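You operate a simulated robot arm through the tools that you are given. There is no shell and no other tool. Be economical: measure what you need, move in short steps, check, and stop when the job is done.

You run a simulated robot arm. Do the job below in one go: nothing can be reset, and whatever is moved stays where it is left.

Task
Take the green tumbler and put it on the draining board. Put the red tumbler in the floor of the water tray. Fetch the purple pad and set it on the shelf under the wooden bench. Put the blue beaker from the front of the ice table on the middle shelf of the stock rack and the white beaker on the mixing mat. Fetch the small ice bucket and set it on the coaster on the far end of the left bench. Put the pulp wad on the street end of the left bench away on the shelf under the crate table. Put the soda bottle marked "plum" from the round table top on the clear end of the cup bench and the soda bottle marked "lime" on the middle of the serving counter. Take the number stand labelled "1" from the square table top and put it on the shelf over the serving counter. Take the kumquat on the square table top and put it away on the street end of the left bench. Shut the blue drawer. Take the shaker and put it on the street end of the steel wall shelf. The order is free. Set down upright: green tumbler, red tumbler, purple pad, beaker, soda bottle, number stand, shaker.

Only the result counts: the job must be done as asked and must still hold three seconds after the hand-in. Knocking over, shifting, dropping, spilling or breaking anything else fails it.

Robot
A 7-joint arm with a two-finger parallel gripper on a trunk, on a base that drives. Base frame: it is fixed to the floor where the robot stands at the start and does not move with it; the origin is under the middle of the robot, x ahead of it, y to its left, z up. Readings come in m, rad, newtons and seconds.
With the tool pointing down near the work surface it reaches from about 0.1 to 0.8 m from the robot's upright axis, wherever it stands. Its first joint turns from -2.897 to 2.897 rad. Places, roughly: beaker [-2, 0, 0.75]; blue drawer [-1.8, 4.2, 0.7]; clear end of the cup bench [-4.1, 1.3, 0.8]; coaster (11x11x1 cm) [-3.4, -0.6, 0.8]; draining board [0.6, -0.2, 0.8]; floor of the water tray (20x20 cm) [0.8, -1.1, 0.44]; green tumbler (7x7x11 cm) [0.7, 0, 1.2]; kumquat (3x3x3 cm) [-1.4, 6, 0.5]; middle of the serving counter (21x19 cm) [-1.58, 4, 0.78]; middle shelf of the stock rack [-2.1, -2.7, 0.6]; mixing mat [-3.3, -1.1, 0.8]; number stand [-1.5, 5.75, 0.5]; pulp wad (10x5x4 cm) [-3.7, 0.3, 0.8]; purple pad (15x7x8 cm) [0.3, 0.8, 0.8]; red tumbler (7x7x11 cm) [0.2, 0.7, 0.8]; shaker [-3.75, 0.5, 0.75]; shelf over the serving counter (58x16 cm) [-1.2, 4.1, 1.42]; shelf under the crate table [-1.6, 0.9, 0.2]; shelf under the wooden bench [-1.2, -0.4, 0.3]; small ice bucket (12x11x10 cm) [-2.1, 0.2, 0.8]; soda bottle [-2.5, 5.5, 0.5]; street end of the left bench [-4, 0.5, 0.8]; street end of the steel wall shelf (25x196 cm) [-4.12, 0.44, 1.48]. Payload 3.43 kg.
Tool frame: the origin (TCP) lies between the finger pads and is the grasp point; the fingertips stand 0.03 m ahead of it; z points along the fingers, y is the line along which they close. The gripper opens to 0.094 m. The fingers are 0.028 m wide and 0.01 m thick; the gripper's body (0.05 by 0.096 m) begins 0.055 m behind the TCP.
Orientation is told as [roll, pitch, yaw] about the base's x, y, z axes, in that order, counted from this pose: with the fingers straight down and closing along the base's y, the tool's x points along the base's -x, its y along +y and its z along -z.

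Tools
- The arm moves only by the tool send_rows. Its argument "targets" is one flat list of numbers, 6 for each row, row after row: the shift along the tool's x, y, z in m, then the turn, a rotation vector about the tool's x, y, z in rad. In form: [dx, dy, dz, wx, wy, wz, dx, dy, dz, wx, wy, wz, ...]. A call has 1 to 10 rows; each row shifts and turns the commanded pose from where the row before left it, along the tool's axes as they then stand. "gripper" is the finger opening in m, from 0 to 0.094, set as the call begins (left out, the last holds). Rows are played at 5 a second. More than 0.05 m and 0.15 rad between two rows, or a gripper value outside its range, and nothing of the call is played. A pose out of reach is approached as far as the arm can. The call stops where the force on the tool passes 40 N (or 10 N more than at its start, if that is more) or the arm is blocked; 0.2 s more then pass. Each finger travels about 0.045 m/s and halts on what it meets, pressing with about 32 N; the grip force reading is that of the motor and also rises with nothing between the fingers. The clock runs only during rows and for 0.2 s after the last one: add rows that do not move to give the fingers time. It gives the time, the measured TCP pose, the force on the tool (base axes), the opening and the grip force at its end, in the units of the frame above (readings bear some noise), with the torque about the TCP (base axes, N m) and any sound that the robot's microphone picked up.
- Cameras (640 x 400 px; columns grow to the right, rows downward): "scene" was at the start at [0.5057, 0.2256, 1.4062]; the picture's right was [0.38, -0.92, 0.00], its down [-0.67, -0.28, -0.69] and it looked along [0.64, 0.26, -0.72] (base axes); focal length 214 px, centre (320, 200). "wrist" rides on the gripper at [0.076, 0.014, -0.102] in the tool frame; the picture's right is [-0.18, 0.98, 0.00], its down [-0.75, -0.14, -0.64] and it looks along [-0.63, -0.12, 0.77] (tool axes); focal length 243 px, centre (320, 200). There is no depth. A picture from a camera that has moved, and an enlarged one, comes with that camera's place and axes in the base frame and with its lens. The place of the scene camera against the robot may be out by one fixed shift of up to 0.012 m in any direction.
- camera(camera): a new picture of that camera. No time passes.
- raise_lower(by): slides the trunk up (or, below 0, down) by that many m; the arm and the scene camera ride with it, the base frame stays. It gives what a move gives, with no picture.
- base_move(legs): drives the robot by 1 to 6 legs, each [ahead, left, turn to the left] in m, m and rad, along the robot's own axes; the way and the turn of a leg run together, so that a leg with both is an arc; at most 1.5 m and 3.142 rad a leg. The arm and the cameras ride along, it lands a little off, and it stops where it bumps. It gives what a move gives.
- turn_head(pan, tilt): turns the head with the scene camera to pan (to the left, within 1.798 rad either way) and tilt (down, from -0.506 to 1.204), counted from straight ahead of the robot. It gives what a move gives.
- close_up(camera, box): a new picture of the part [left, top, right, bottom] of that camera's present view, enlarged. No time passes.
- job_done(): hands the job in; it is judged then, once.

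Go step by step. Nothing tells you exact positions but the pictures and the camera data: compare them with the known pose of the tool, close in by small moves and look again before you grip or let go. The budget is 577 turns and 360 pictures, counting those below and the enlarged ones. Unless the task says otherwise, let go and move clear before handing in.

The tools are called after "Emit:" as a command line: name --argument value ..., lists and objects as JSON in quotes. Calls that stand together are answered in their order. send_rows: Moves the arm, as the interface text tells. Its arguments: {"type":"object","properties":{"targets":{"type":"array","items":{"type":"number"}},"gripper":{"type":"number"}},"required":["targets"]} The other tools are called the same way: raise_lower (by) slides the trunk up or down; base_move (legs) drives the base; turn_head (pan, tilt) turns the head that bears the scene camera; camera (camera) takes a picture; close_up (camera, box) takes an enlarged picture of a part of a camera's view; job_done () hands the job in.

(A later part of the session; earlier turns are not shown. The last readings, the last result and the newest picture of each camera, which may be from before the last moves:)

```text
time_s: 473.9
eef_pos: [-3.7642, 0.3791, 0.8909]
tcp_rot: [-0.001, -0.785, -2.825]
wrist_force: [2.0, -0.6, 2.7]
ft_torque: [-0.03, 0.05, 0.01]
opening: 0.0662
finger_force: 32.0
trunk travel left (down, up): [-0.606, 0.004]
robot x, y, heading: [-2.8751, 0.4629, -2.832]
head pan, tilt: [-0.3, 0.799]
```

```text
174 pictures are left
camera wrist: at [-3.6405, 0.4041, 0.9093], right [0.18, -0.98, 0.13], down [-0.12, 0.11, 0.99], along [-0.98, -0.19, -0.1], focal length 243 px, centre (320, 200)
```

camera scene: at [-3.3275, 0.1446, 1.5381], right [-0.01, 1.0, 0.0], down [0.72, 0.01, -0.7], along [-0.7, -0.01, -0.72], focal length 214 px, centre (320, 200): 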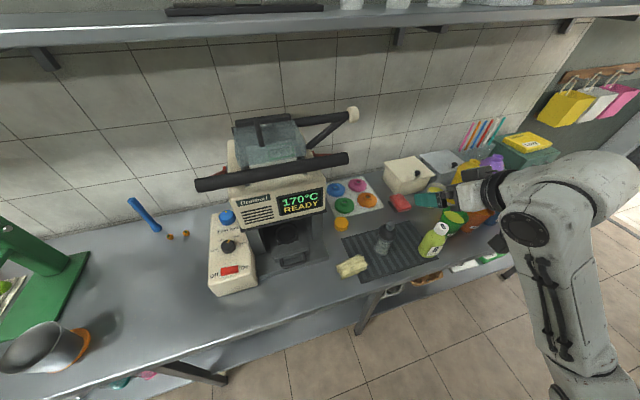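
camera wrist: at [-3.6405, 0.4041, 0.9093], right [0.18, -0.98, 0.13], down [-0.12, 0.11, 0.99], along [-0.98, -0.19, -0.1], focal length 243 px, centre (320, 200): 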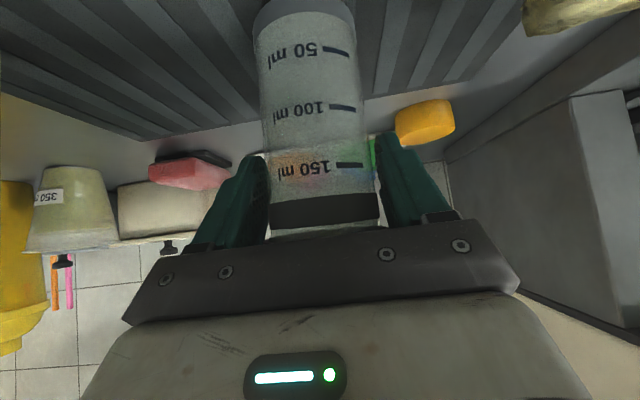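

Gripped. Lift straight up.

Emit:
send_rows --targets '[-0.035, 0, -0.035, 0, 0, 0, -0.035, 0, -0.035, 0, 0, 0, -0.035, 0, -0.035, 0, 0, 0, -0.035, 0, -0.035, 0, 0, 0, -0.035, 0, -0.035, 0, 0, 0, -0.035, 0, -0.035, 0, 0, 0]'

Emit:
base_move --legs '[[0, -0.9, 0]]'

Emit:
turn_head --pan -0.4 --tilt 0.2

Emit:
camera --camera "scene"

Emit:
camera --camera "wrist"

```text
time_s: 475.2
eef_pos: [-3.7637, 0.3775, 1.1866]
tcp_rot: [-0.003, -0.786, -2.826]
wrist_force: [-0.5, 0.3, -4.2]
ft_torque: [0.0, 0.0, -0.02]
opening: 0.0653
finger_force: 31.9
trunk travel left (down, up): [-0.606, 0.004]
robot x, y, heading: [-2.8746, 0.4674, -2.836]
head pan, tilt: [-0.3, 0.799]
```

```text
time_s: 480.0
eef_pos: [-4.0356, 1.2331, 1.186]
tcp_rot: [0.0, -0.784, -2.829]
wrist_force: [-0.1, -0.3, -4.0]
ft_torque: [0.03, -0.01, 0.02]
opening: 0.061
finger_force: 32.0
trunk travel left (down, up): [-0.606, 0.004]
robot x, y, heading: [-3.1483, 1.3178, -2.836]
head pan, tilt: [-0.3, 0.799]
heard: snap
```

```text
time_s: 481.0
eef_pos: [-4.0356, 1.2327, 1.1854]
tcp_rot: [-0.001, -0.783, -2.829]
wrist_force: [-0.1, -0.4, -3.1]
ft_torque: [0.01, -0.02, -0.01]
opening: 0.0609
finger_force: 31.9
trunk travel left (down, up): [-0.606, 0.004]
robot x, y, heading: [-3.1459, 1.3212, -2.832]
head pan, tilt: [-0.4, 0.201]
```

```text
173 pictures are left
camera scene: at [-3.6124, 1.0088, 1.5916], right [0.09, 1.0, 0.0], down [0.2, -0.02, -0.98], along [-0.98, 0.09, -0.2], focal length 214 px, centre (320, 200)
```

scene: 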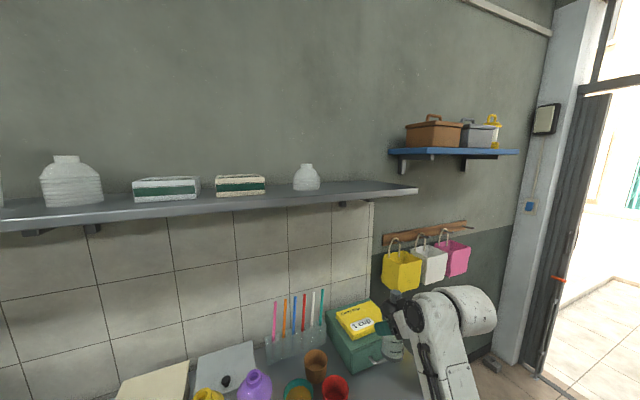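

```text
172 pictures are left
camera wrist: at [-3.9113, 1.2584, 1.2049], right [0.18, -0.98, 0.13], down [-0.12, 0.11, 0.99], along [-0.98, -0.19, -0.1], focal length 243 px, centre (320, 200)
```

wrist: 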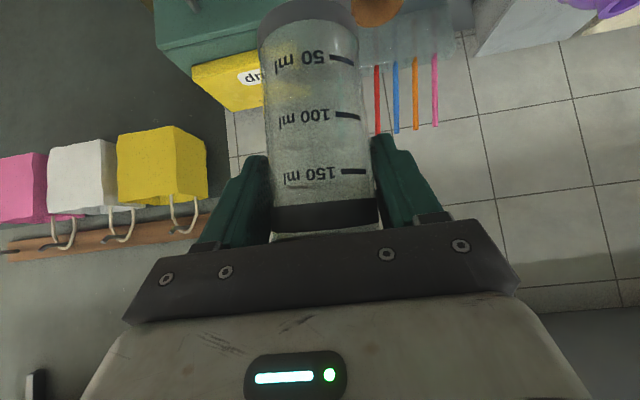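

A "snap" was heard. Look around at the bench and shaker for what happened.

Emit:
turn_head --pan -0.2 --tilt 0.8

Emit:
camera --camera "scene"

Emit:
close_up --camera "wrist" --box '[220, 0, 420, 240]'

```text
time_s: 482.0
eef_pos: [-4.0357, 1.2341, 1.1879]
tcp_rot: [0.0, -0.783, -2.83]
wrist_force: [0.2, 0.4, -3.9]
ft_torque: [0.01, 0.0, -0.05]
opening: 0.0609
finger_force: 31.8
trunk travel left (down, up): [-0.606, 0.004]
robot x, y, heading: [-3.1453, 1.3207, -2.836]
head pan, tilt: [-0.201, 0.799]
```

```text
171 pictures are left
camera scene: at [-3.5998, 0.9917, 1.5381], right [-0.11, 0.99, 0.0], down [0.71, 0.08, -0.7], along [-0.69, -0.07, -0.72], focal length 214 px, centre (320, 200)
```

scene: 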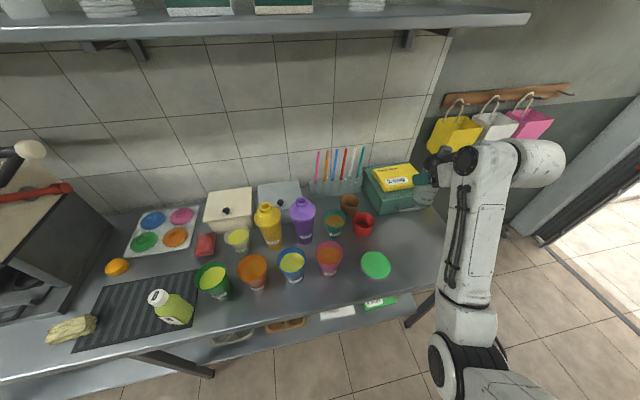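

```text
1.67 times, centred on (320, 120) of wrist
camera zoom: at [-3.9113, 1.2584, 1.2049], right [0.18, -0.98, 0.13], down [-0.12, 0.11, 0.99], along [-0.98, -0.19, -0.1], focal length 404 px, centre (320, 333)
```

zoom: 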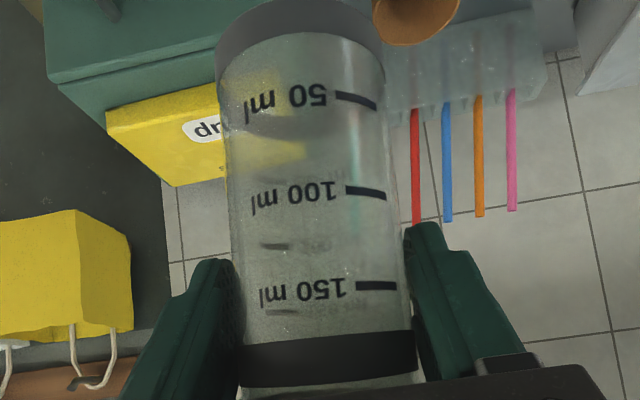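

Emit:
close_up --camera "scene" --box '[360, 130, 500, 230]'

Emit:
close_up --camera "scene" --box '[180, 140, 400, 310]'

```text
4.00 times, centred on (430, 180) of scene
camera zoom: at [-3.5998, 0.9917, 1.5381], right [-0.11, 0.99, 0.0], down [0.71, 0.08, -0.7], along [-0.69, -0.07, -0.72], focal length 858 px, centre (-120, 280)
```

zoom: 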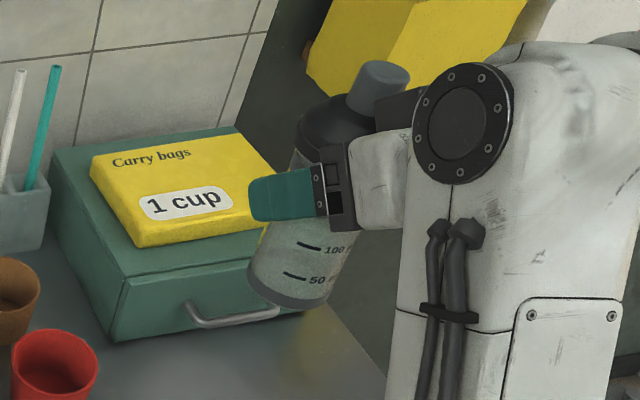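

```text
2.35 times, centred on (290, 225) of scene
camera zoom: at [-3.5998, 0.9917, 1.5381], right [-0.11, 0.99, 0.0], down [0.71, 0.08, -0.7], along [-0.69, -0.07, -0.72], focal length 505 px, centre (391, 141)
```

zoom: 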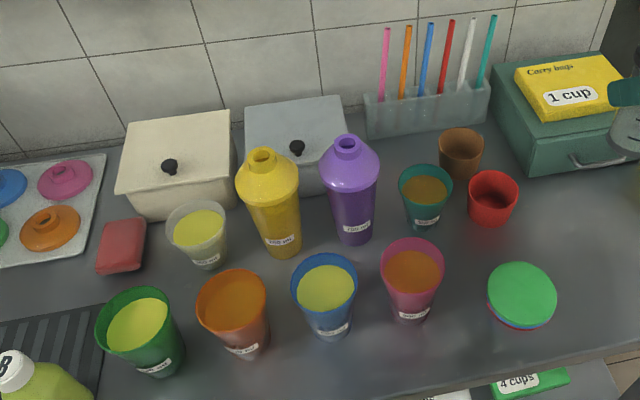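

All looks intact and the shaker is upright in the hand. Now raise toward the wall shelf level.

Emit:
send_rows --targets '[-0.025, 0, -0.041, 0, 0, 0, -0.025, 0, -0.041, 0, 0, 0, -0.025, 0, -0.041, 0, 0, 0, -0.025, 0, -0.041, 0, 0, 0, -0.025, 0, -0.041, 0, 0, 0, -0.025, 0, -0.041, 0, 0, 0, -0.025, 0, -0.041, 0, 0, 0, -0.025, 0, -0.041, 0, 0, 0, -0.025, 0, -0.035, 0, 0, 0]'

Emit:
turn_head --pan -0.4 --tilt 0.3

Emit:
camera --camera "scene"

```text
time_s: 484.0
eef_pos: [-3.9419, 1.2619, 1.6023]
tcp_rot: [0.001, -0.785, -2.828]
wrist_force: [0.4, -0.8, -3.9]
ft_torque: [-0.01, 0.01, -0.02]
opening: 0.0607
finger_force: 31.8
trunk travel left (down, up): [-0.606, 0.004]
robot x, y, heading: [-3.1437, 1.3204, -2.833]
head pan, tilt: [-0.201, 0.799]
```

```text
time_s: 484.9
eef_pos: [-3.9426, 1.2622, 1.6019]
tcp_rot: [0.0, -0.784, -2.829]
wrist_force: [0.0, -0.3, -4.0]
ft_torque: [0.04, 0.0, -0.01]
opening: 0.0604
finger_force: 32.3
trunk travel left (down, up): [-0.606, 0.004]
robot x, y, heading: [-3.1463, 1.3186, -2.837]
head pan, tilt: [-0.4, 0.3]
```

```text
167 pictures are left
camera scene: at [-3.6125, 1.0089, 1.5823], right [0.09, 1.0, 0.0], down [0.3, -0.03, -0.95], along [-0.95, 0.09, -0.3], focal length 214 px, centre (320, 200)
```

scene: 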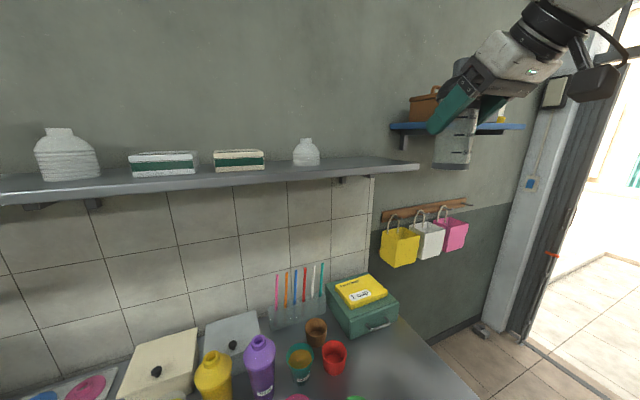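

Emit:
send_rows --targets '[-0.021, 0, -0.021, 0, 0, 0]'

Emit:
base_move --legs '[[0.22, -0.068, 0]]'

Emit:
camera --camera "scene"

Emit:
camera --camera "wrist"

```text
time_s: 485.3
eef_pos: [-3.9418, 1.2616, 1.6323]
tcp_rot: [-0.002, -0.785, -2.828]
wrist_force: [-0.3, -0.5, -4.2]
ft_torque: [0.0, 0.01, -0.01]
opening: 0.0605
finger_force: 32.5
trunk travel left (down, up): [-0.606, 0.004]
robot x, y, heading: [-3.1431, 1.3193, -2.838]
head pan, tilt: [-0.4, 0.3]
```

```text
time_s: 487.0
eef_pos: [-4.1756, 1.2619, 1.6317]
tcp_rot: [-0.003, -0.786, -2.831]
wrist_force: [0.3, 0.9, -4.0]
ft_torque: [0.01, 0.01, 0.01]
opening: 0.0604
finger_force: 32.1
trunk travel left (down, up): [-0.606, 0.004]
robot x, y, heading: [-3.3801, 1.3187, -2.832]
head pan, tilt: [-0.4, 0.3]
```

```text
166 pictures are left
camera scene: at [-3.8453, 1.008, 1.5823], right [0.09, 1.0, 0.0], down [0.29, -0.03, -0.96], along [-0.95, 0.09, -0.3], focal length 214 px, centre (320, 200)
```

scene: 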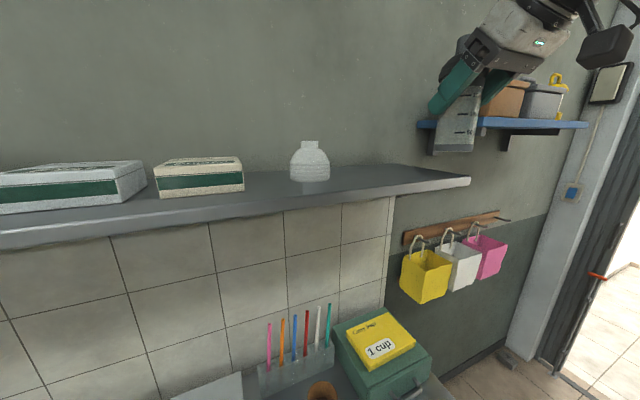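

```text
165 pictures are left
camera wrist: at [-4.0511, 1.286, 1.6508], right [0.18, -0.98, 0.13], down [-0.12, 0.11, 0.99], along [-0.98, -0.19, -0.1], focal length 243 px, centre (320, 200)
```

wrist: 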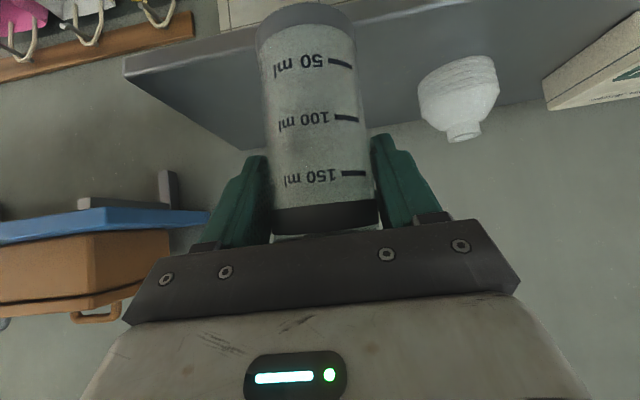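

Emit:
send_rows --targets '[-0.027, 0, 0.027, 0, 0, 0, -0.027, 0, 0.027, 0, 0, 0, -0.027, 0, 0.027, 0, 0, 0, -0.025, 0, 0.025, 0, 0, 0, 0, 0, 0, 0, 0, 0]'

Emit:
camera --camera "wrist"

Emit:
camera --camera "scene"

```text
time_s: 488.2
eef_pos: [-4.3174, 1.2142, 1.6307]
tcp_rot: [-0.002, -0.785, -2.828]
wrist_force: [-0.6, -0.4, -3.8]
ft_torque: [-0.02, -0.03, 0.01]
opening: 0.0606
finger_force: 31.6
trunk travel left (down, up): [-0.606, 0.004]
robot x, y, heading: [-3.3742, 1.3194, -2.841]
head pan, tilt: [-0.4, 0.3]
```

```text
164 pictures are left
camera wrist: at [-4.1941, 1.2402, 1.6503], right [0.18, -0.98, 0.13], down [-0.12, 0.11, 0.99], along [-0.98, -0.19, -0.1], focal length 243 px, centre (320, 200)
```

wrist: 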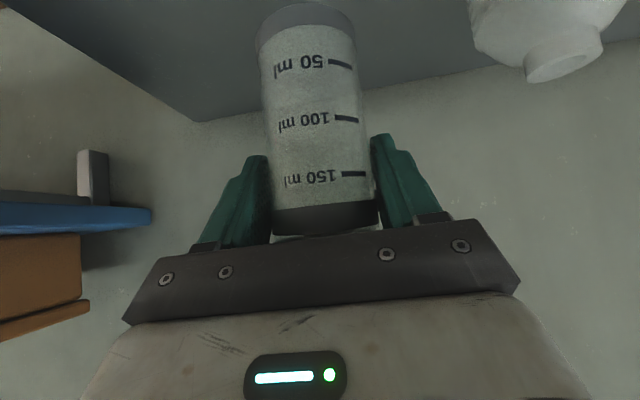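

```text
163 pictures are left
camera scene: at [-3.8453, 1.0078, 1.5823], right [0.09, 1.0, 0.0], down [0.29, -0.03, -0.96], along [-0.95, 0.09, -0.3], focal length 214 px, centre (320, 200)
```

scene: 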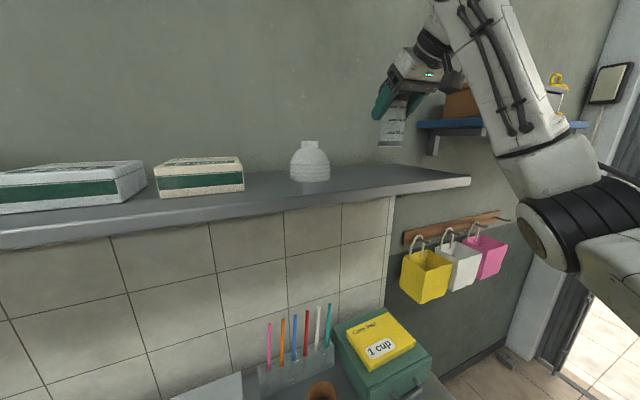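

Over the shelf. Lower slowly to contact.

Emit:
send_rows --targets '[0.01, 0, 0.01, 0, 0, 0, 0.006, 0, 0.006, 0, 0, 0, 0.003, 0, 0.003, 0, 0, 0, 0.003, 0, 0.003, 0, 0, 0, 0.003, 0, 0.003, 0, 0, 0]'

Emit:
camera --camera "scene"

```text
time_s: 489.4
eef_pos: [-4.3178, 1.2153, 1.5951]
tcp_rot: [-0.002, -0.783, -2.829]
wrist_force: [0.1, -0.5, -3.3]
ft_torque: [-0.01, 0.0, -0.01]
opening: 0.0605
finger_force: 31.9
trunk travel left (down, up): [-0.606, 0.004]
robot x, y, heading: [-3.376, 1.3187, -2.834]
head pan, tilt: [-0.4, 0.3]
```

```text
162 pictures are left
camera scene: at [-3.8453, 1.008, 1.5824], right [0.09, 1.0, 0.0], down [0.29, -0.03, -0.96], along [-0.95, 0.09, -0.3], focal length 214 px, centre (320, 200)
```

scene: 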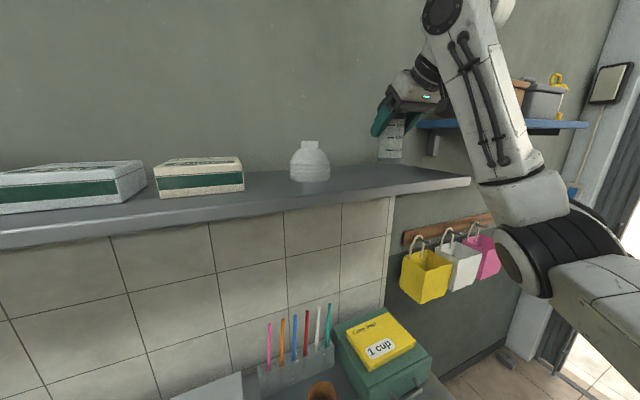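

Emit:
send_rows --targets '[0.003, 0, 0.003, 0, 0, 0, 0.003, 0, 0.003, 0, 0, 0, 0.003, 0, 0.003, 0, 0, 0, 0.003, 0, 0.003, 0, 0, 0, 0.002, 0, 0.002, 0, 0, 0]'

```text
time_s: 490.6
eef_pos: [-4.3184, 1.2142, 1.5771]
tcp_rot: [-0.003, -0.784, -2.828]
wrist_force: [-0.4, -0.7, -4.8]
ft_torque: [0.01, 0.02, -0.04]
opening: 0.0605
finger_force: 32.0
trunk travel left (down, up): [-0.606, 0.004]
robot x, y, heading: [-3.3803, 1.3199, -2.834]
head pan, tilt: [-0.4, 0.3]
```

Emit:
send_rows --targets '[0.003, 0, 0.003, 0, 0, 0, 0.002, 0, 0.002, 0, 0, 0, 0.002, 0, 0.002, 0, 0, 0, 0.002, 0, 0.002, 0, 0, 0, 0.002, 0, 0.002, 0, 0, 0]'

```text
time_s: 491.8
eef_pos: [-4.3181, 1.2143, 1.5631]
tcp_rot: [-0.003, -0.791, -2.83]
wrist_force: [-2.4, -1.0, 9.9]
ft_torque: [0.06, 0.51, 0.02]
opening: 0.0605
finger_force: 32.3
trunk travel left (down, up): [-0.606, 0.004]
robot x, y, heading: [-3.3798, 1.3159, -2.832]
head pan, tilt: [-0.4, 0.3]
```

Contact. Release and retreat.

Emit:
send_rows --targets '[0, 0, 0, 0, 0, 0, 0, 0, 0, 0, 0, 0, 0, 0, 0, 0, 0, 0, 0, 0, 0, 0, 0, 0]' --gripper 0.09

Emit:
camera --camera "scene"

Emit:
send_rows --targets '[0.01, 0, -0.03, 0, 0, 0, 0.01, 0, -0.04, 0, 0, 0, 0.02, 0, -0.04, 0, 0, 0, 0.02, 0, -0.04, 0, 0, 0]'

Emit:
camera --camera "scene"

```text
time_s: 492.8
eef_pos: [-4.318, 1.215, 1.5608]
tcp_rot: [-0.001, -0.783, -2.832]
wrist_force: [0.5, -0.7, 0.1]
ft_torque: [0.0, 0.08, -0.02]
opening: 0.09
finger_force: 0.1
trunk travel left (down, up): [-0.606, 0.004]
robot x, y, heading: [-3.3799, 1.317, -2.839]
head pan, tilt: [-0.4, 0.3]
```

```text
161 pictures are left
camera scene: at [-3.8451, 1.008, 1.5825], right [0.09, 1.0, 0.0], down [0.29, -0.03, -0.96], along [-0.95, 0.09, -0.3], focal length 214 px, centre (320, 200)
```

scene: 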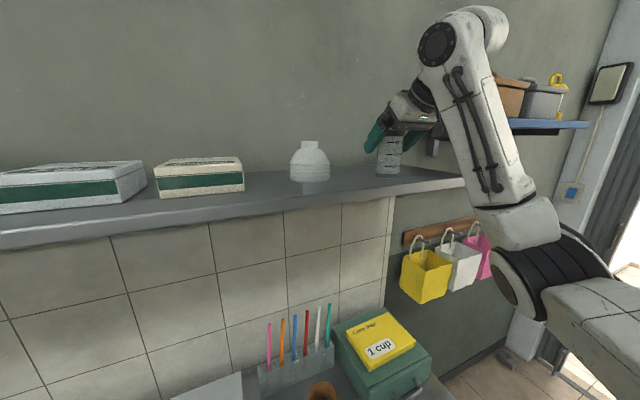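

```text
time_s: 493.8
eef_pos: [-4.1763, 1.2607, 1.6253]
tcp_rot: [-0.001, -0.78, -2.829]
wrist_force: [0.2, -1.5, -0.1]
ft_torque: [0.0, 0.01, -0.01]
opening: 0.0898
finger_force: 0.1
trunk travel left (down, up): [-0.606, 0.004]
robot x, y, heading: [-3.3768, 1.3187, -2.836]
head pan, tilt: [-0.4, 0.3]
```

```text
160 pictures are left
camera scene: at [-3.8448, 1.0079, 1.5824], right [0.09, 1.0, 0.0], down [0.29, -0.03, -0.96], along [-0.95, 0.09, -0.3], focal length 214 px, centre (320, 200)
```

scene: 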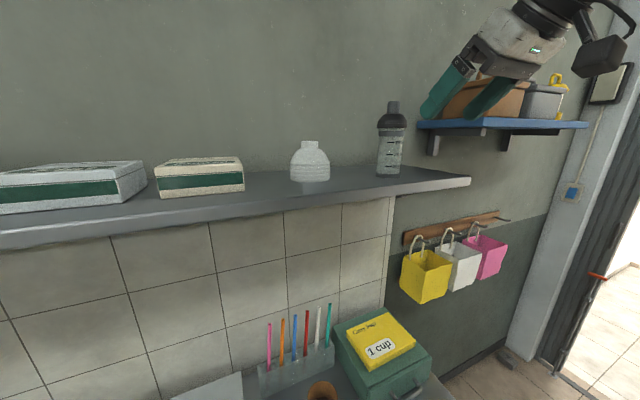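

Shaker stands on the wall shelf. Next the pulp wad: back off, point the tool down, lower and slide back.

Emit:
base_move --legs '[[-0.25, 0, 0]]'

Emit:
send_rows --targets '[0, 0, 0, 0, 0.131, 0, 0, 0, 0, 0, 0.131, 0, 0, 0, 0, 0, 0.131, 0, 0, 0, 0, 0, 0.131, 0, 0, 0, 0, 0, 0.131, 0, 0, 0, 0, 0, 0.131, 0, 0, 0, 0.045, 0, 0, 0, 0, 0, 0.045, 0, 0, 0]' --gripper 0.094

Emit:
send_rows --targets '[0, 0, 0.045, 0, 0, 0, 0, 0, 0.045, 0, 0, 0, 0, 0, 0.045, 0, 0, 0, 0, 0, 0.045, 0, 0, 0, 0, 0, 0.045, 0, 0, 0, 0, 0, 0.045, 0, 0, 0, 0, 0, 0.045, 0, 0, 0]'

Emit:
camera --camera "wrist"

```text
time_s: 495.7
eef_pos: [-3.9367, 1.3359, 1.6249]
tcp_rot: [0.0, -0.784, -2.829]
wrist_force: [1.2, 0.8, 0.1]
ft_torque: [0.04, 0.03, 0.0]
opening: 0.0901
finger_force: 0.0
trunk travel left (down, up): [-0.606, 0.004]
robot x, y, heading: [-3.1407, 1.3946, -2.834]
head pan, tilt: [-0.4, 0.3]
```

```text
time_s: 497.5
eef_pos: [-3.9324, 1.3354, 1.4951]
tcp_rot: [-0.003, 0.001, -2.83]
wrist_force: [0.0, 0.4, 0.4]
ft_torque: [-0.02, 0.0, -0.02]
opening: 0.094
finger_force: 0.0
out of reach, approached as far as the arm can: row 6
trunk travel left (down, up): [-0.606, 0.004]
robot x, y, heading: [-3.139, 1.3956, -2.837]
head pan, tilt: [-0.4, 0.3]
```

```text
time_s: 499.1
eef_pos: [-3.9332, 1.3363, 1.1809]
tcp_rot: [-0.001, 0.002, -2.832]
wrist_force: [1.1, 0.4, -0.1]
ft_torque: [0.03, 0.0, 0.0]
opening: 0.0938
finger_force: 0.0
trunk travel left (down, up): [-0.606, 0.004]
robot x, y, heading: [-3.1389, 1.3934, -2.834]
head pan, tilt: [-0.4, 0.3]
```

```text
159 pictures are left
camera wrist: at [-3.856, 1.3458, 1.2834], right [0.13, -0.99, 0.0], down [-0.76, -0.1, 0.64], along [-0.64, -0.08, -0.77], focal length 243 px, centre (320, 200)
```

wrist: 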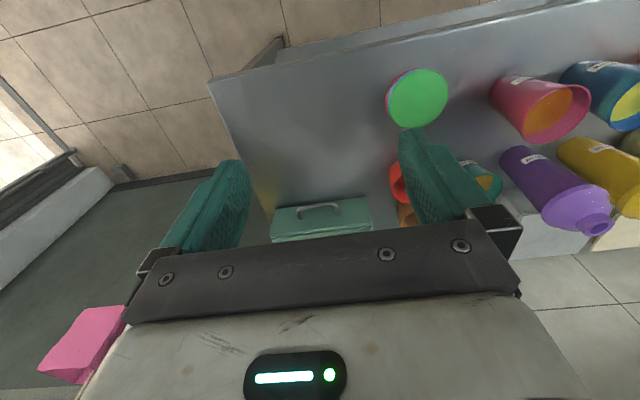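

Emit:
base_move --legs '[[0, 1.0, 0]]'

Emit:
send_rows --targets '[0, 0, 0, 0, 0, -0.15, 0, 0, 0, 0, 0, -0.15, 0, 0, 0, 0, 0, -0.15, 0, 0, 0, 0, 0, -0.15, 0, 0, 0, 0, 0, -0.15, 0, 0, 0, 0, 0, -0.15, 0, 0, 0, 0, 0, -0.15, 0, 0, 0, 0, 0, -0.15, 0, 0, 0, 0, 0, -0.15, 0, 0, 0, 0, 0, -0.15]'

Emit:
turn_head --pan -0.2 --tilt 0.8

Emit:
camera --camera "wrist"

Emit:
camera --camera "scene"

```text
time_s: 504.3
eef_pos: [-3.6283, 0.3724, 1.1804]
tcp_rot: [-0.002, 0.003, -2.829]
wrist_force: [-0.5, -0.4, -0.8]
ft_torque: [0.03, 0.02, 0.01]
opening: 0.094
finger_force: 0.0
trunk travel left (down, up): [-0.606, 0.004]
robot x, y, heading: [-2.834, 0.4276, -2.832]
head pan, tilt: [-0.4, 0.3]
```

```text
time_s: 506.5
eef_pos: [-3.6279, 0.3719, 1.1815]
tcp_rot: [0.003, 0.001, -1.327]
wrist_force: [0.3, 0.5, 0.1]
ft_torque: [-0.03, 0.0, 0.02]
opening: 0.094
finger_force: 0.0
trunk travel left (down, up): [-0.606, 0.004]
robot x, y, heading: [-2.8365, 0.43, -2.833]
head pan, tilt: [-0.4, 0.3]
```

```text
time_s: 507.4
eef_pos: [-3.6272, 0.3722, 1.1812]
tcp_rot: [0.004, 0.003, -1.333]
wrist_force: [-0.2, 0.1, 0.3]
ft_torque: [-0.02, -0.03, 0.02]
opening: 0.0937
finger_force: 0.1
trunk travel left (down, up): [-0.606, 0.004]
robot x, y, heading: [-2.8347, 0.4323, -2.832]
head pan, tilt: [-0.201, 0.799]
```

```text
158 pictures are left
camera wrist: at [-3.6324, 0.4489, 1.2836], right [1.0, 0.05, 0.0], down [0.04, -0.77, 0.64], along [0.04, -0.64, -0.77], focal length 243 px, centre (320, 200)
```

wrist: 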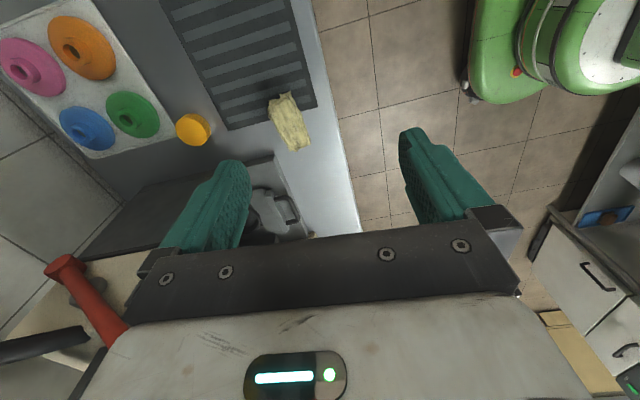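

```text
157 pictures are left
camera scene: at [-3.2869, 0.1021, 1.5382], right [-0.11, 0.99, 0.0], down [0.71, 0.08, -0.7], along [-0.69, -0.07, -0.72], focal length 214 px, centre (320, 200)
```

scene: 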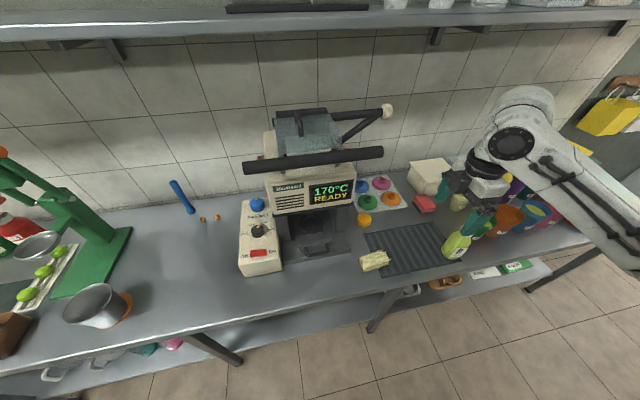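

Wad ≈(-3.681,0.258), axis angle ≈−1.16. Lower in the clear area first, then slide over it.

Emit:
send_rows --targets '[0, 0, 0.047, 0, 0, 0, 0, 0, 0.047, 0, 0, 0, 0, 0, 0.047, 0, 0, 0, 0, 0, 0.047, 0, 0, 0, 0, 0, 0.047, 0, 0, 0, 0, 0, 0.04, 0, 0, 0, -0.029, -0.027, 0, 0, 0, -0.06, -0.03, -0.022, 0, 0, 0, -0.06, -0.03, -0.018, 0, 0, 0, -0.05, 0, 0, 0, 0, 0, 0]'

Emit:
camera --camera "wrist"

Emit:
camera --camera "scene"

```text
time_s: 509.6
eef_pos: [-3.6643, 0.2673, 0.907]
tcp_rot: [0.004, -0.001, -1.16]
wrist_force: [-0.6, -0.2, -0.1]
ft_torque: [0.02, 0.01, -0.01]
opening: 0.0941
finger_force: 0.0
trunk travel left (down, up): [-0.606, 0.004]
robot x, y, heading: [-2.8324, 0.4325, -2.833]
head pan, tilt: [-0.201, 0.799]
```

```text
156 pictures are left
camera wrist: at [-3.6827, 0.3428, 1.0094], right [0.97, 0.22, 0.0], down [0.17, -0.75, 0.64], along [0.15, -0.62, -0.77], focal length 243 px, centre (320, 200)
```

wrist: 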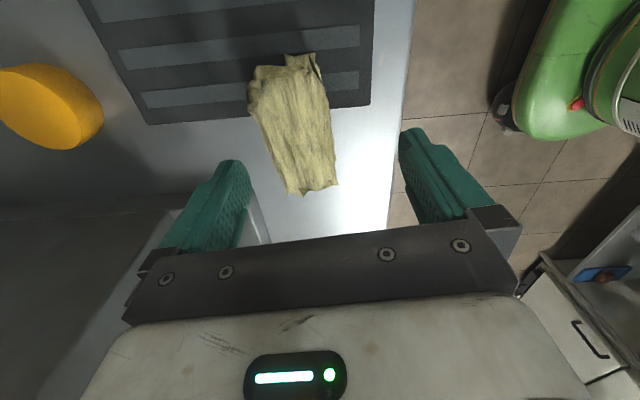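

```text
155 pictures are left
camera scene: at [-3.2869, 0.1018, 1.538], right [-0.11, 0.99, 0.0], down [0.71, 0.08, -0.7], along [-0.69, -0.07, -0.72], focal length 214 px, centre (320, 200)
```

scene: 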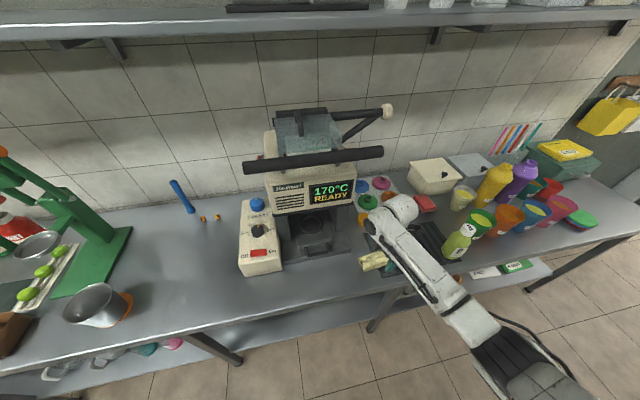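

Emit:
send_rows --targets '[0.007, -0.0143, 0.03, 0, 0, -0.03, 0, 0, 0.03, 0, 0, 0, 0, 0, 0.024, 0, 0, 0, 0, 0, 0, 0, 0, 0]'

Emit:
camera --camera "wrist"

Emit:
send_rows --targets '[0, 0, 0, 0, 0, 0, 0, 0, 0, 0, 0, 0, 0, 0, 0, 0, 0, 0, 0, 0, 0, 0, 0, 0, 0, 0, 0, 0, 0, 0, 0, 0, 0, 0, 0, 0]' --gripper 0.01

```text
time_s: 510.4
eef_pos: [-3.6842, 0.2668, 0.8342]
tcp_rot: [-0.002, 0.003, -1.128]
wrist_force: [10.3, -2.0, 22.7]
ft_torque: [0.27, -1.48, -0.19]
opening: 0.0937
finger_force: 0.0
trunk travel left (down, up): [-0.606, 0.004]
robot x, y, heading: [-2.83, 0.4284, -2.833]
head pan, tilt: [-0.201, 0.799]
stopped in row 4: the force on the tool passed its limit at 65 N (the readings are from after the stop); the commanded pose is now the measured one
```

```text
154 pictures are left
camera wrist: at [-3.7037, 0.3411, 0.937], right [0.97, 0.26, 0.0], down [0.2, -0.74, 0.64], along [0.16, -0.62, -0.77], focal length 243 px, centre (320, 200)
```

wrist: 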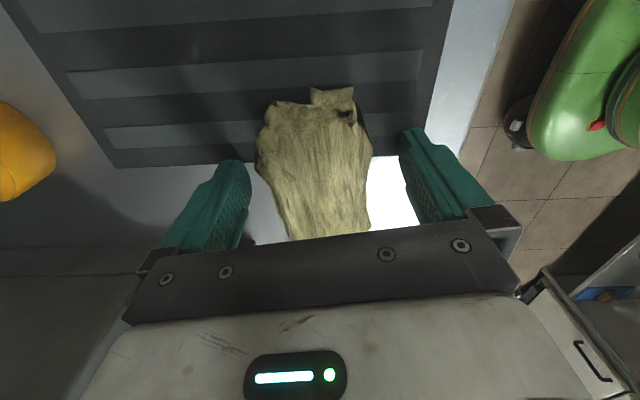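

```text
time_s: 511.0
eef_pos: [-3.6846, 0.2673, 0.8339]
tcp_rot: [-0.001, 0.006, -1.126]
wrist_force: [1.8, 0.7, 1.5]
ft_torque: [-0.06, 0.09, -0.01]
opening: 0.053
finger_force: 2.3
trunk travel left (down, up): [-0.606, 0.004]
robot x, y, heading: [-2.834, 0.4272, -2.832]
head pan, tilt: [-0.201, 0.799]
stopped in row 2: the force on the tool passed its limit at 43 N (the readings are from after the stop); the commanded pose is now the measured one
```

Emit:
send_rows --targets '[0, 0, -0.003, 0, 0, 0, 0, 0, 0, 0, 0, 0, 0, 0, 0, 0, 0, 0, 0, 0, 0, 0, 0, 0, 0, 0, 0, 0, 0, 0]' --gripper 0.01

Emit:
send_rows --targets '[0, 0, -0.03, 0, 0, 0, 0, 0, -0.03, 0, 0, 0, 0, 0, 0, 0, 0, 0]'

Emit:
camera --camera "wrist"

```text
time_s: 512.2
eef_pos: [-3.6829, 0.2663, 0.835]
tcp_rot: [-0.001, 0.003, -1.126]
wrist_force: [0.2, -0.2, 0.2]
ft_torque: [0.02, -0.01, 0.0]
opening: 0.05
finger_force: 32.2
trunk travel left (down, up): [-0.606, 0.004]
robot x, y, heading: [-2.8312, 0.4278, -2.835]
head pan, tilt: [-0.201, 0.799]
```

```text
time_s: 513.0
eef_pos: [-3.6836, 0.2662, 0.896]
tcp_rot: [0.0, 0.003, -1.128]
wrist_force: [0.3, -0.6, 0.6]
ft_torque: [0.02, 0.03, 0.02]
opening: 0.0499
finger_force: 32.1
trunk travel left (down, up): [-0.606, 0.004]
robot x, y, heading: [-2.8327, 0.4282, -2.831]
head pan, tilt: [-0.201, 0.799]
```

```text
153 pictures are left
camera wrist: at [-3.7035, 0.3417, 0.9988], right [0.97, 0.26, 0.0], down [0.2, -0.74, 0.64], along [0.16, -0.62, -0.77], focal length 243 px, centre (320, 200)
```

wrist: 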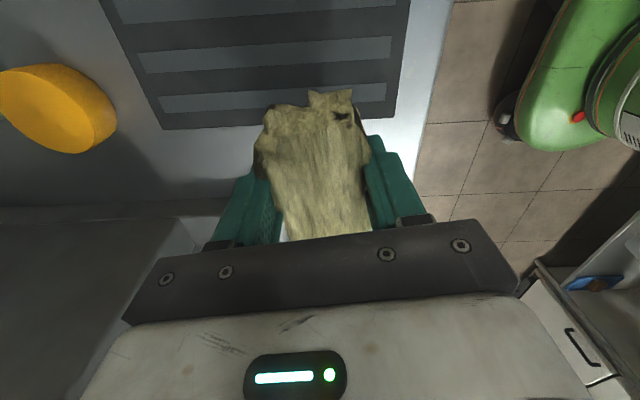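

Wad lifted. Retract toward the aisle, raise, and restore the yaw.

Emit:
send_rows --targets '[-0.006, 0.045, 0, 0, 0, 0, -0.006, 0.045, 0, 0, 0, 0, -0.006, 0.045, 0, 0, 0, 0, 0, 0, -0.045, 0, 0, 0, 0, 0, -0.045, 0, 0, 0, 0, 0, -0.045, 0, 0, 0, 0, 0, -0.045, 0, 0, 0, 0, 0, -0.045, 0, 0, 0, 0, 0, -0.045, 0, 0, 0]'

Emit:
send_rows --targets '[0, 0, 0, 0, 0, 0.15, 0, 0, 0, 0, 0, 0.15, 0, 0, 0, 0, 0, 0.15, 0, 0, 0, 0, 0, 0.15, 0, 0, 0, 0, 0, 0.15, 0, 0, 0, 0, 0, 0.15, 0, 0, 0, 0, 0, 0.15, 0, 0, 0, 0, 0, 0.15, 0, 0, 0, 0, 0, 0.15, 0, 0, 0, 0, 0, 0.15]'

Emit:
turn_head --pan -1.79 --tilt 0.4

Emit:
camera --camera "scene"

```text
time_s: 515.0
eef_pos: [-3.5573, 0.3079, 0.9487]
tcp_rot: [-0.007, 0.003, -1.127]
wrist_force: [-0.4, -1.0, 0.1]
ft_torque: [0.02, 0.01, 0.01]
opening: 0.05
finger_force: 32.3
out of reach, approached as far as the arm can: row 5, 6, 7, 8, 9
trunk travel left (down, up): [-0.606, 0.004]
robot x, y, heading: [-2.8331, 0.4294, -2.834]
head pan, tilt: [-0.201, 0.799]
```

```text
time_s: 517.2
eef_pos: [-3.5582, 0.3075, 0.948]
tcp_rot: [-0.004, 0.001, -2.631]
wrist_force: [-0.2, 0.1, 0.6]
ft_torque: [0.0, -0.03, 0.0]
opening: 0.0499
finger_force: 32.3
trunk travel left (down, up): [-0.606, 0.004]
robot x, y, heading: [-2.8341, 0.4277, -2.833]
head pan, tilt: [-0.201, 0.799]
```

```text
time_s: 518.8
eef_pos: [-3.5563, 0.3061, 0.9491]
tcp_rot: [-0.004, 0.0, -2.627]
wrist_force: [-1.1, 0.8, -0.7]
ft_torque: [-0.02, 0.01, -0.01]
opening: 0.0497
finger_force: 31.9
trunk travel left (down, up): [-0.606, 0.004]
robot x, y, heading: [-2.8325, 0.4293, -2.837]
head pan, tilt: [-1.791, 0.4]
```

```text
152 pictures are left
camera scene: at [-3.2144, 0.2025, 1.5732], right [1.0, 0.09, 0.0], down [0.03, -0.39, -0.92], along [-0.08, 0.92, -0.39], focal length 214 px, centre (320, 200)
```

scene: 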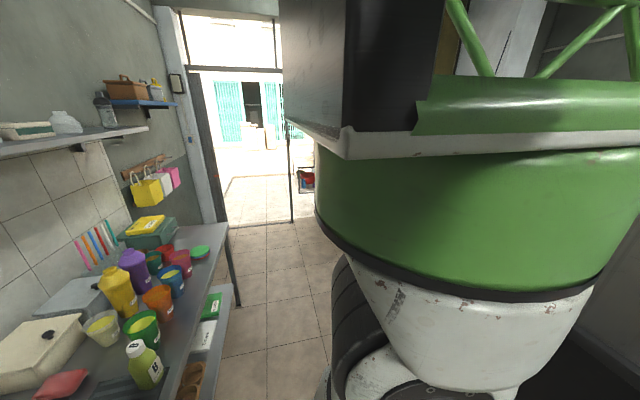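

Next carry the wad around to the crate table: turn to the street direction and go out of the aisle.

Emit:
base_move --legs '[[0, 0, -1.55], [1.35, 0.0, 0]]'

Emit:
turn_head --pan -1.2 --tilt 0.4

Emit:
camera --camera "scene"

Emit:
turn_head --pan -0.2 --tilt 0.3

Emit:
camera --camera "scene"

```text
time_s: 529.3
eef_pos: [-3.4045, 2.4298, 0.9486]
tcp_rot: [-0.003, 0.0, 2.1]
wrist_force: [0.3, 0.2, -0.4]
ft_torque: [-0.01, 0.02, 0.07]
opening: 0.0497
finger_force: 31.8
trunk travel left (down, up): [-0.606, 0.004]
robot x, y, heading: [-3.2711, 1.7094, 1.889]
head pan, tilt: [-1.791, 0.4]
```

```text
time_s: 530.3
eef_pos: [-3.4057, 2.4293, 0.9481]
tcp_rot: [-0.003, -0.001, 2.101]
wrist_force: [-0.6, 0.2, -1.1]
ft_torque: [-0.05, 0.01, 0.01]
opening: 0.0497
finger_force: 32.4
trunk travel left (down, up): [-0.606, 0.004]
robot x, y, heading: [-3.272, 1.7042, 1.889]
head pan, tilt: [-1.201, 0.4]
```

```text
151 pictures are left
camera scene: at [-3.536, 2.1243, 1.5732], right [0.64, -0.77, 0.0], down [-0.3, -0.25, -0.92], along [0.71, 0.59, -0.39], focal length 214 px, centre (320, 200)
```

scene: 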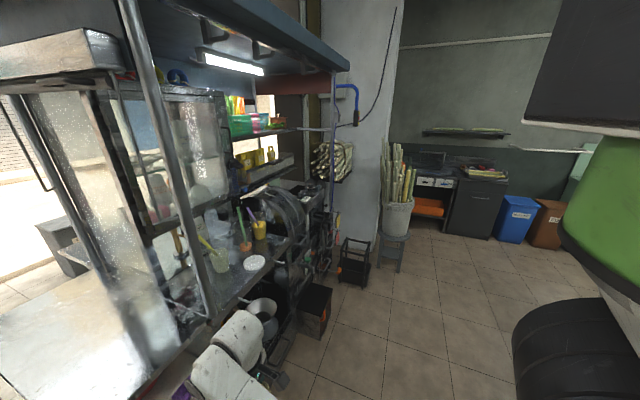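

```text
time_s: 531.6
eef_pos: [-3.4055, 2.4311, 0.9486]
tcp_rot: [-0.003, 0.001, 2.099]
wrist_force: [1.1, 0.1, 0.3]
ft_torque: [-0.01, -0.01, 0.0]
opening: 0.0496
finger_force: 31.7
trunk travel left (down, up): [-0.606, 0.004]
robot x, y, heading: [-3.2722, 1.7063, 1.893]
head pan, tilt: [-0.201, 0.3]
```

```text
150 pictures are left
camera scene: at [-3.6186, 2.158, 1.5824], right [0.99, 0.12, 0.0], down [0.04, -0.29, -0.96], along [-0.11, 0.95, -0.3], focal length 214 px, centre (320, 200)
```

scene: 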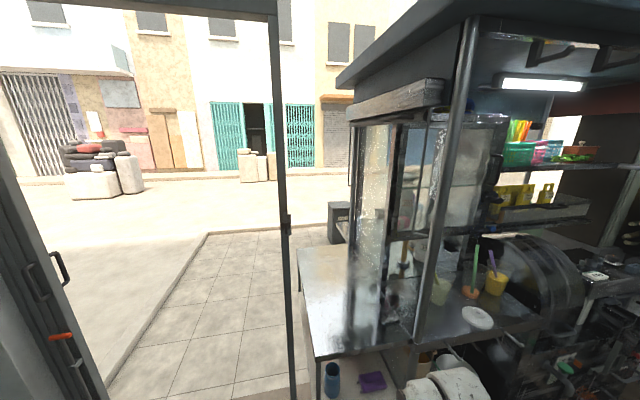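

The cart is right ahead; back away a bit, turn to face the bench side again, then move backward into the hall lane.

Emit:
base_move --legs '[[-0.35, 0, 0], [0, 0, 1.56]]'

Emit:
turn_head --pan -1.79 --tilt 0.5

Emit:
camera --camera "scene"

Emit:
turn_head --pan 1.79 --tilt 0.5

Emit:
camera --camera "scene"

```text
time_s: 537.6
eef_pos: [-3.8851, 1.2471, 0.9498]
tcp_rot: [-0.004, -0.001, -2.617]
wrist_force: [0.0, -0.3, 0.1]
ft_torque: [0.03, -0.01, 0.0]
opening: 0.0497
finger_force: 31.5
trunk travel left (down, up): [-0.606, 0.004]
robot x, y, heading: [-3.1618, 1.3806, -2.824]
head pan, tilt: [-0.201, 0.3]
```

```text
time_s: 539.3
eef_pos: [-3.8839, 1.2484, 0.9486]
tcp_rot: [-0.003, 0.0, -2.619]
wrist_force: [0.3, -0.2, 0.0]
ft_torque: [0.01, -0.01, 0.0]
opening: 0.0496
finger_force: 31.9
trunk travel left (down, up): [-0.606, 0.004]
robot x, y, heading: [-3.1604, 1.3785, -2.821]
head pan, tilt: [-1.791, 0.499]
```

```text
149 pictures are left
camera scene: at [-3.5407, 1.1453, 1.5641], right [1.0, 0.1, 0.0], down [0.05, -0.48, -0.88], along [-0.09, 0.87, -0.48], focal length 214 px, centre (320, 200)
```

scene: 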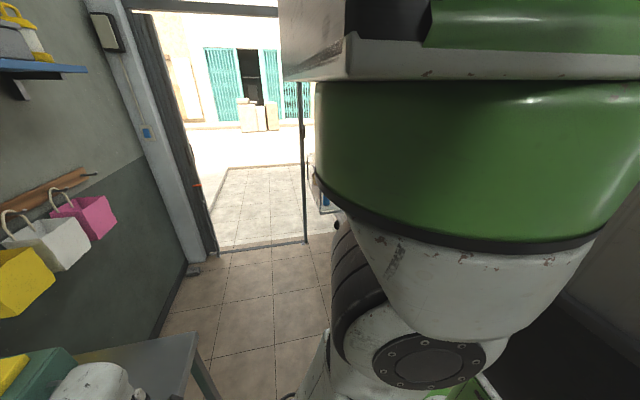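

```text
time_s: 542.3
eef_pos: [-3.8851, 1.2485, 0.9491]
tcp_rot: [-0.003, -0.001, -2.618]
wrist_force: [-0.2, 0.6, -1.5]
ft_torque: [-0.03, 0.04, 0.01]
opening: 0.0496
finger_force: 31.9
trunk travel left (down, up): [-0.606, 0.004]
robot x, y, heading: [-3.1611, 1.378, -2.82]
head pan, tilt: [1.791, 0.499]
```

```text
148 pictures are left
camera scene: at [-3.4854, 0.9766, 1.5641], right [-0.86, -0.51, 0.0], down [-0.24, 0.41, -0.88], along [0.45, -0.75, -0.48], focal length 214 px, centre (320, 200)
```

scene: 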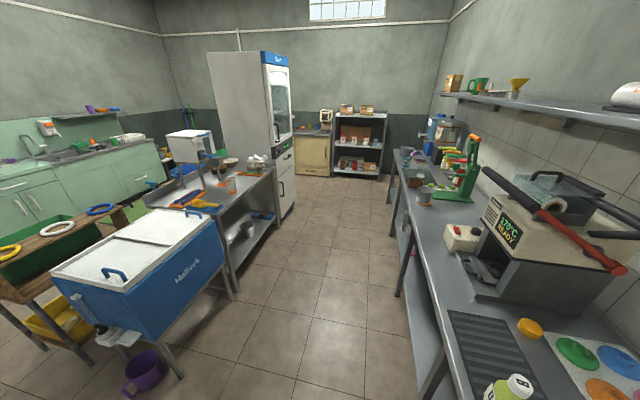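

A purple pot stands on the floor near (-2.26,0.97); the lane at S≈2.25 is clear. Drive backward into the hall.

Emit:
base_move --legs '[[-1.1, 0, -0.01], [-1.1, 0, 0]]'

Emit:
turn_head --pan 1.0 --tilt 0.5

Emit:
camera --camera "scene"

```text
time_s: 553.2
eef_pos: [-1.7841, 1.9258, 0.9479]
tcp_rot: [-0.003, 0.001, -2.618]
wrist_force: [0.5, 0.1, -0.7]
ft_torque: [-0.02, 0.0, -0.01]
opening: 0.0495
finger_force: 32.3
trunk travel left (down, up): [-0.606, 0.004]
robot x, y, heading: [-1.0616, 2.0549, -2.832]
head pan, tilt: [1.791, 0.499]
```

```text
time_s: 554.3
eef_pos: [-1.7841, 1.9251, 0.9498]
tcp_rot: [-0.003, 0.001, -2.618]
wrist_force: [0.5, -0.6, -0.6]
ft_torque: [0.02, -0.02, 0.02]
opening: 0.0494
finger_force: 31.8
trunk travel left (down, up): [-0.606, 0.004]
robot x, y, heading: [-1.0607, 2.0577, -2.827]
head pan, tilt: [1.0, 0.499]
```

```text
147 pictures are left
camera scene: at [-1.4544, 1.6429, 1.5641], right [-0.97, 0.25, 0.0], down [0.12, 0.46, -0.88], along [-0.22, -0.85, -0.48], focal length 214 px, centre (320, 200)
```

scene: 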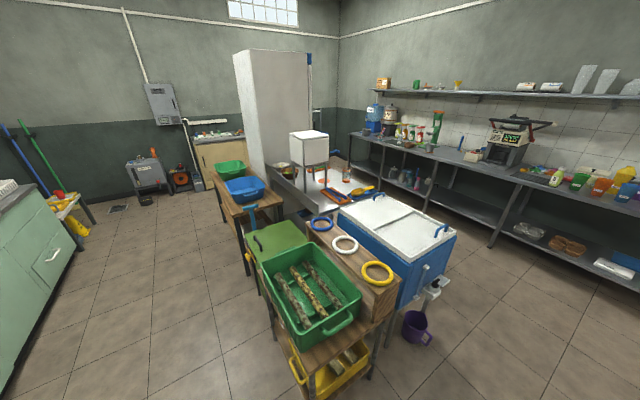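

Emit:
base_move --legs '[[-0.08, 0.5, 0]]'

Emit:
raise_lower --by -0.35

Emit:
turn_head --pan 0.3 --tilt 0.5

Emit:
camera --camera "scene"

```text
time_s: 557.3
eef_pos: [-1.5544, 1.4733, 0.9487]
tcp_rot: [-0.002, -0.001, -2.624]
wrist_force: [0.5, -0.2, -0.3]
ft_torque: [0.02, -0.02, -0.03]
opening: 0.0495
finger_force: 32.0
trunk travel left (down, up): [-0.606, 0.004]
robot x, y, heading: [-0.8281, 1.5978, -2.831]
head pan, tilt: [1.0, 0.499]
```

```text
time_s: 560.7
eef_pos: [-1.5538, 1.4744, 0.5995]
tcp_rot: [-0.004, 0.0, -2.624]
wrist_force: [-0.2, -0.1, -0.5]
ft_torque: [-0.02, -0.02, 0.0]
opening: 0.0492
finger_force: 32.6
trunk travel left (down, up): [-0.256, 0.354]
robot x, y, heading: [-0.831, 1.6004, -2.834]
head pan, tilt: [1.0, 0.499]
```

```text
time_s: 561.8
eef_pos: [-1.5537, 1.4739, 0.5989]
tcp_rot: [-0.003, 0.0, -2.626]
wrist_force: [-0.3, -0.1, -0.8]
ft_torque: [-0.03, -0.03, 0.03]
opening: 0.0492
finger_force: 32.0
trunk travel left (down, up): [-0.256, 0.354]
robot x, y, heading: [-0.8329, 1.5995, -2.827]
head pan, tilt: [0.3, 0.499]
```

```text
146 pictures are left
camera scene: at [-1.277, 1.2253, 1.2141], right [-0.57, 0.82, 0.0], down [0.39, 0.27, -0.88], along [-0.72, -0.5, -0.48], focal length 214 px, centre (320, 200)
```

scene: 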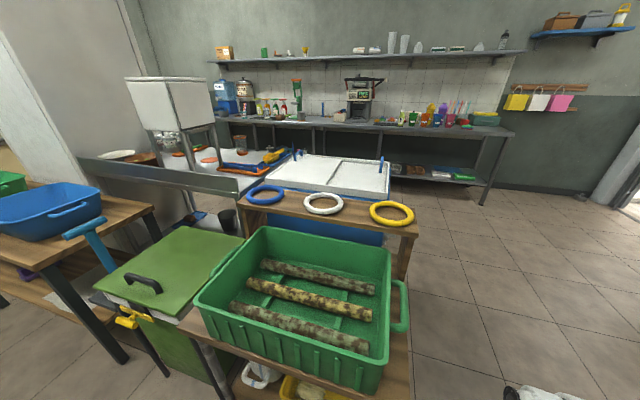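

Emit:
base_move --legs '[[-0.15, 0, 0]]'

Emit:
raise_lower --by -0.15

Emit:
turn_head --pan 0.5 --tilt 0.9

Emit:
camera --camera "scene"

```text
time_s: 563.2
eef_pos: [-1.4115, 1.5201, 0.5994]
tcp_rot: [-0.003, 0.0, -2.624]
wrist_force: [-0.7, 0.1, -1.3]
ft_torque: [0.02, -0.03, 0.02]
opening: 0.0491
finger_force: 31.8
trunk travel left (down, up): [-0.256, 0.354]
robot x, y, heading: [-0.6867, 1.6438, -2.824]
head pan, tilt: [0.3, 0.499]
```

```text
time_s: 564.9
eef_pos: [-1.4114, 1.5187, 0.4487]
tcp_rot: [-0.004, -0.001, -2.624]
wrist_force: [0.6, 0.3, -0.7]
ft_torque: [0.0, -0.04, 0.0]
opening: 0.0496
finger_force: 32.5
trunk travel left (down, up): [-0.106, 0.504]
robot x, y, heading: [-0.6891, 1.6429, -2.831]
head pan, tilt: [0.3, 0.499]
```

```text
time_s: 565.8
eef_pos: [-1.4109, 1.5193, 0.4488]
tcp_rot: [-0.004, 0.001, -2.625]
wrist_force: [-0.9, -0.2, 0.2]
ft_torque: [-0.01, -0.02, 0.01]
opening: 0.0495
finger_force: 32.2
trunk travel left (down, up): [-0.106, 0.504]
robot x, y, heading: [-0.6797, 1.6413, -2.833]
head pan, tilt: [0.499, 0.901]
```

```text
145 pictures are left
camera scene: at [-1.111, 1.2688, 1.0303], right [-0.72, 0.69, 0.0], down [0.54, 0.57, -0.62], along [-0.43, -0.45, -0.78], focal length 214 px, centre (320, 200)
```

scene: 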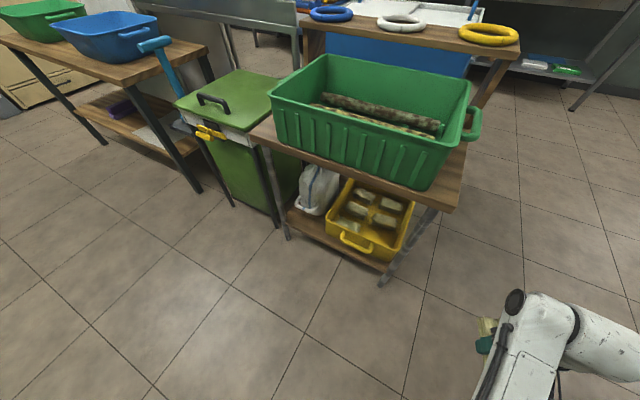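

Emit:
close_up --camera "scene" --box '[260, 140, 460, 290]'

```text
2.67 times, centred on (360, 215) of scene
camera zoom: at [-1.111, 1.2688, 1.0303], right [-0.72, 0.69, 0.0], down [0.54, 0.57, -0.62], along [-0.43, -0.45, -0.78], focal length 572 px, centre (213, 160)
```

zoom: 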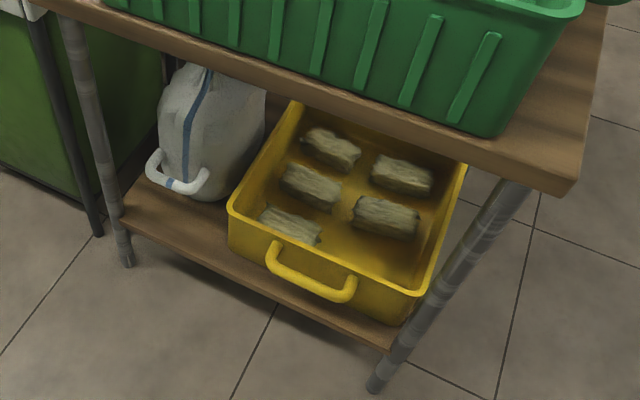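

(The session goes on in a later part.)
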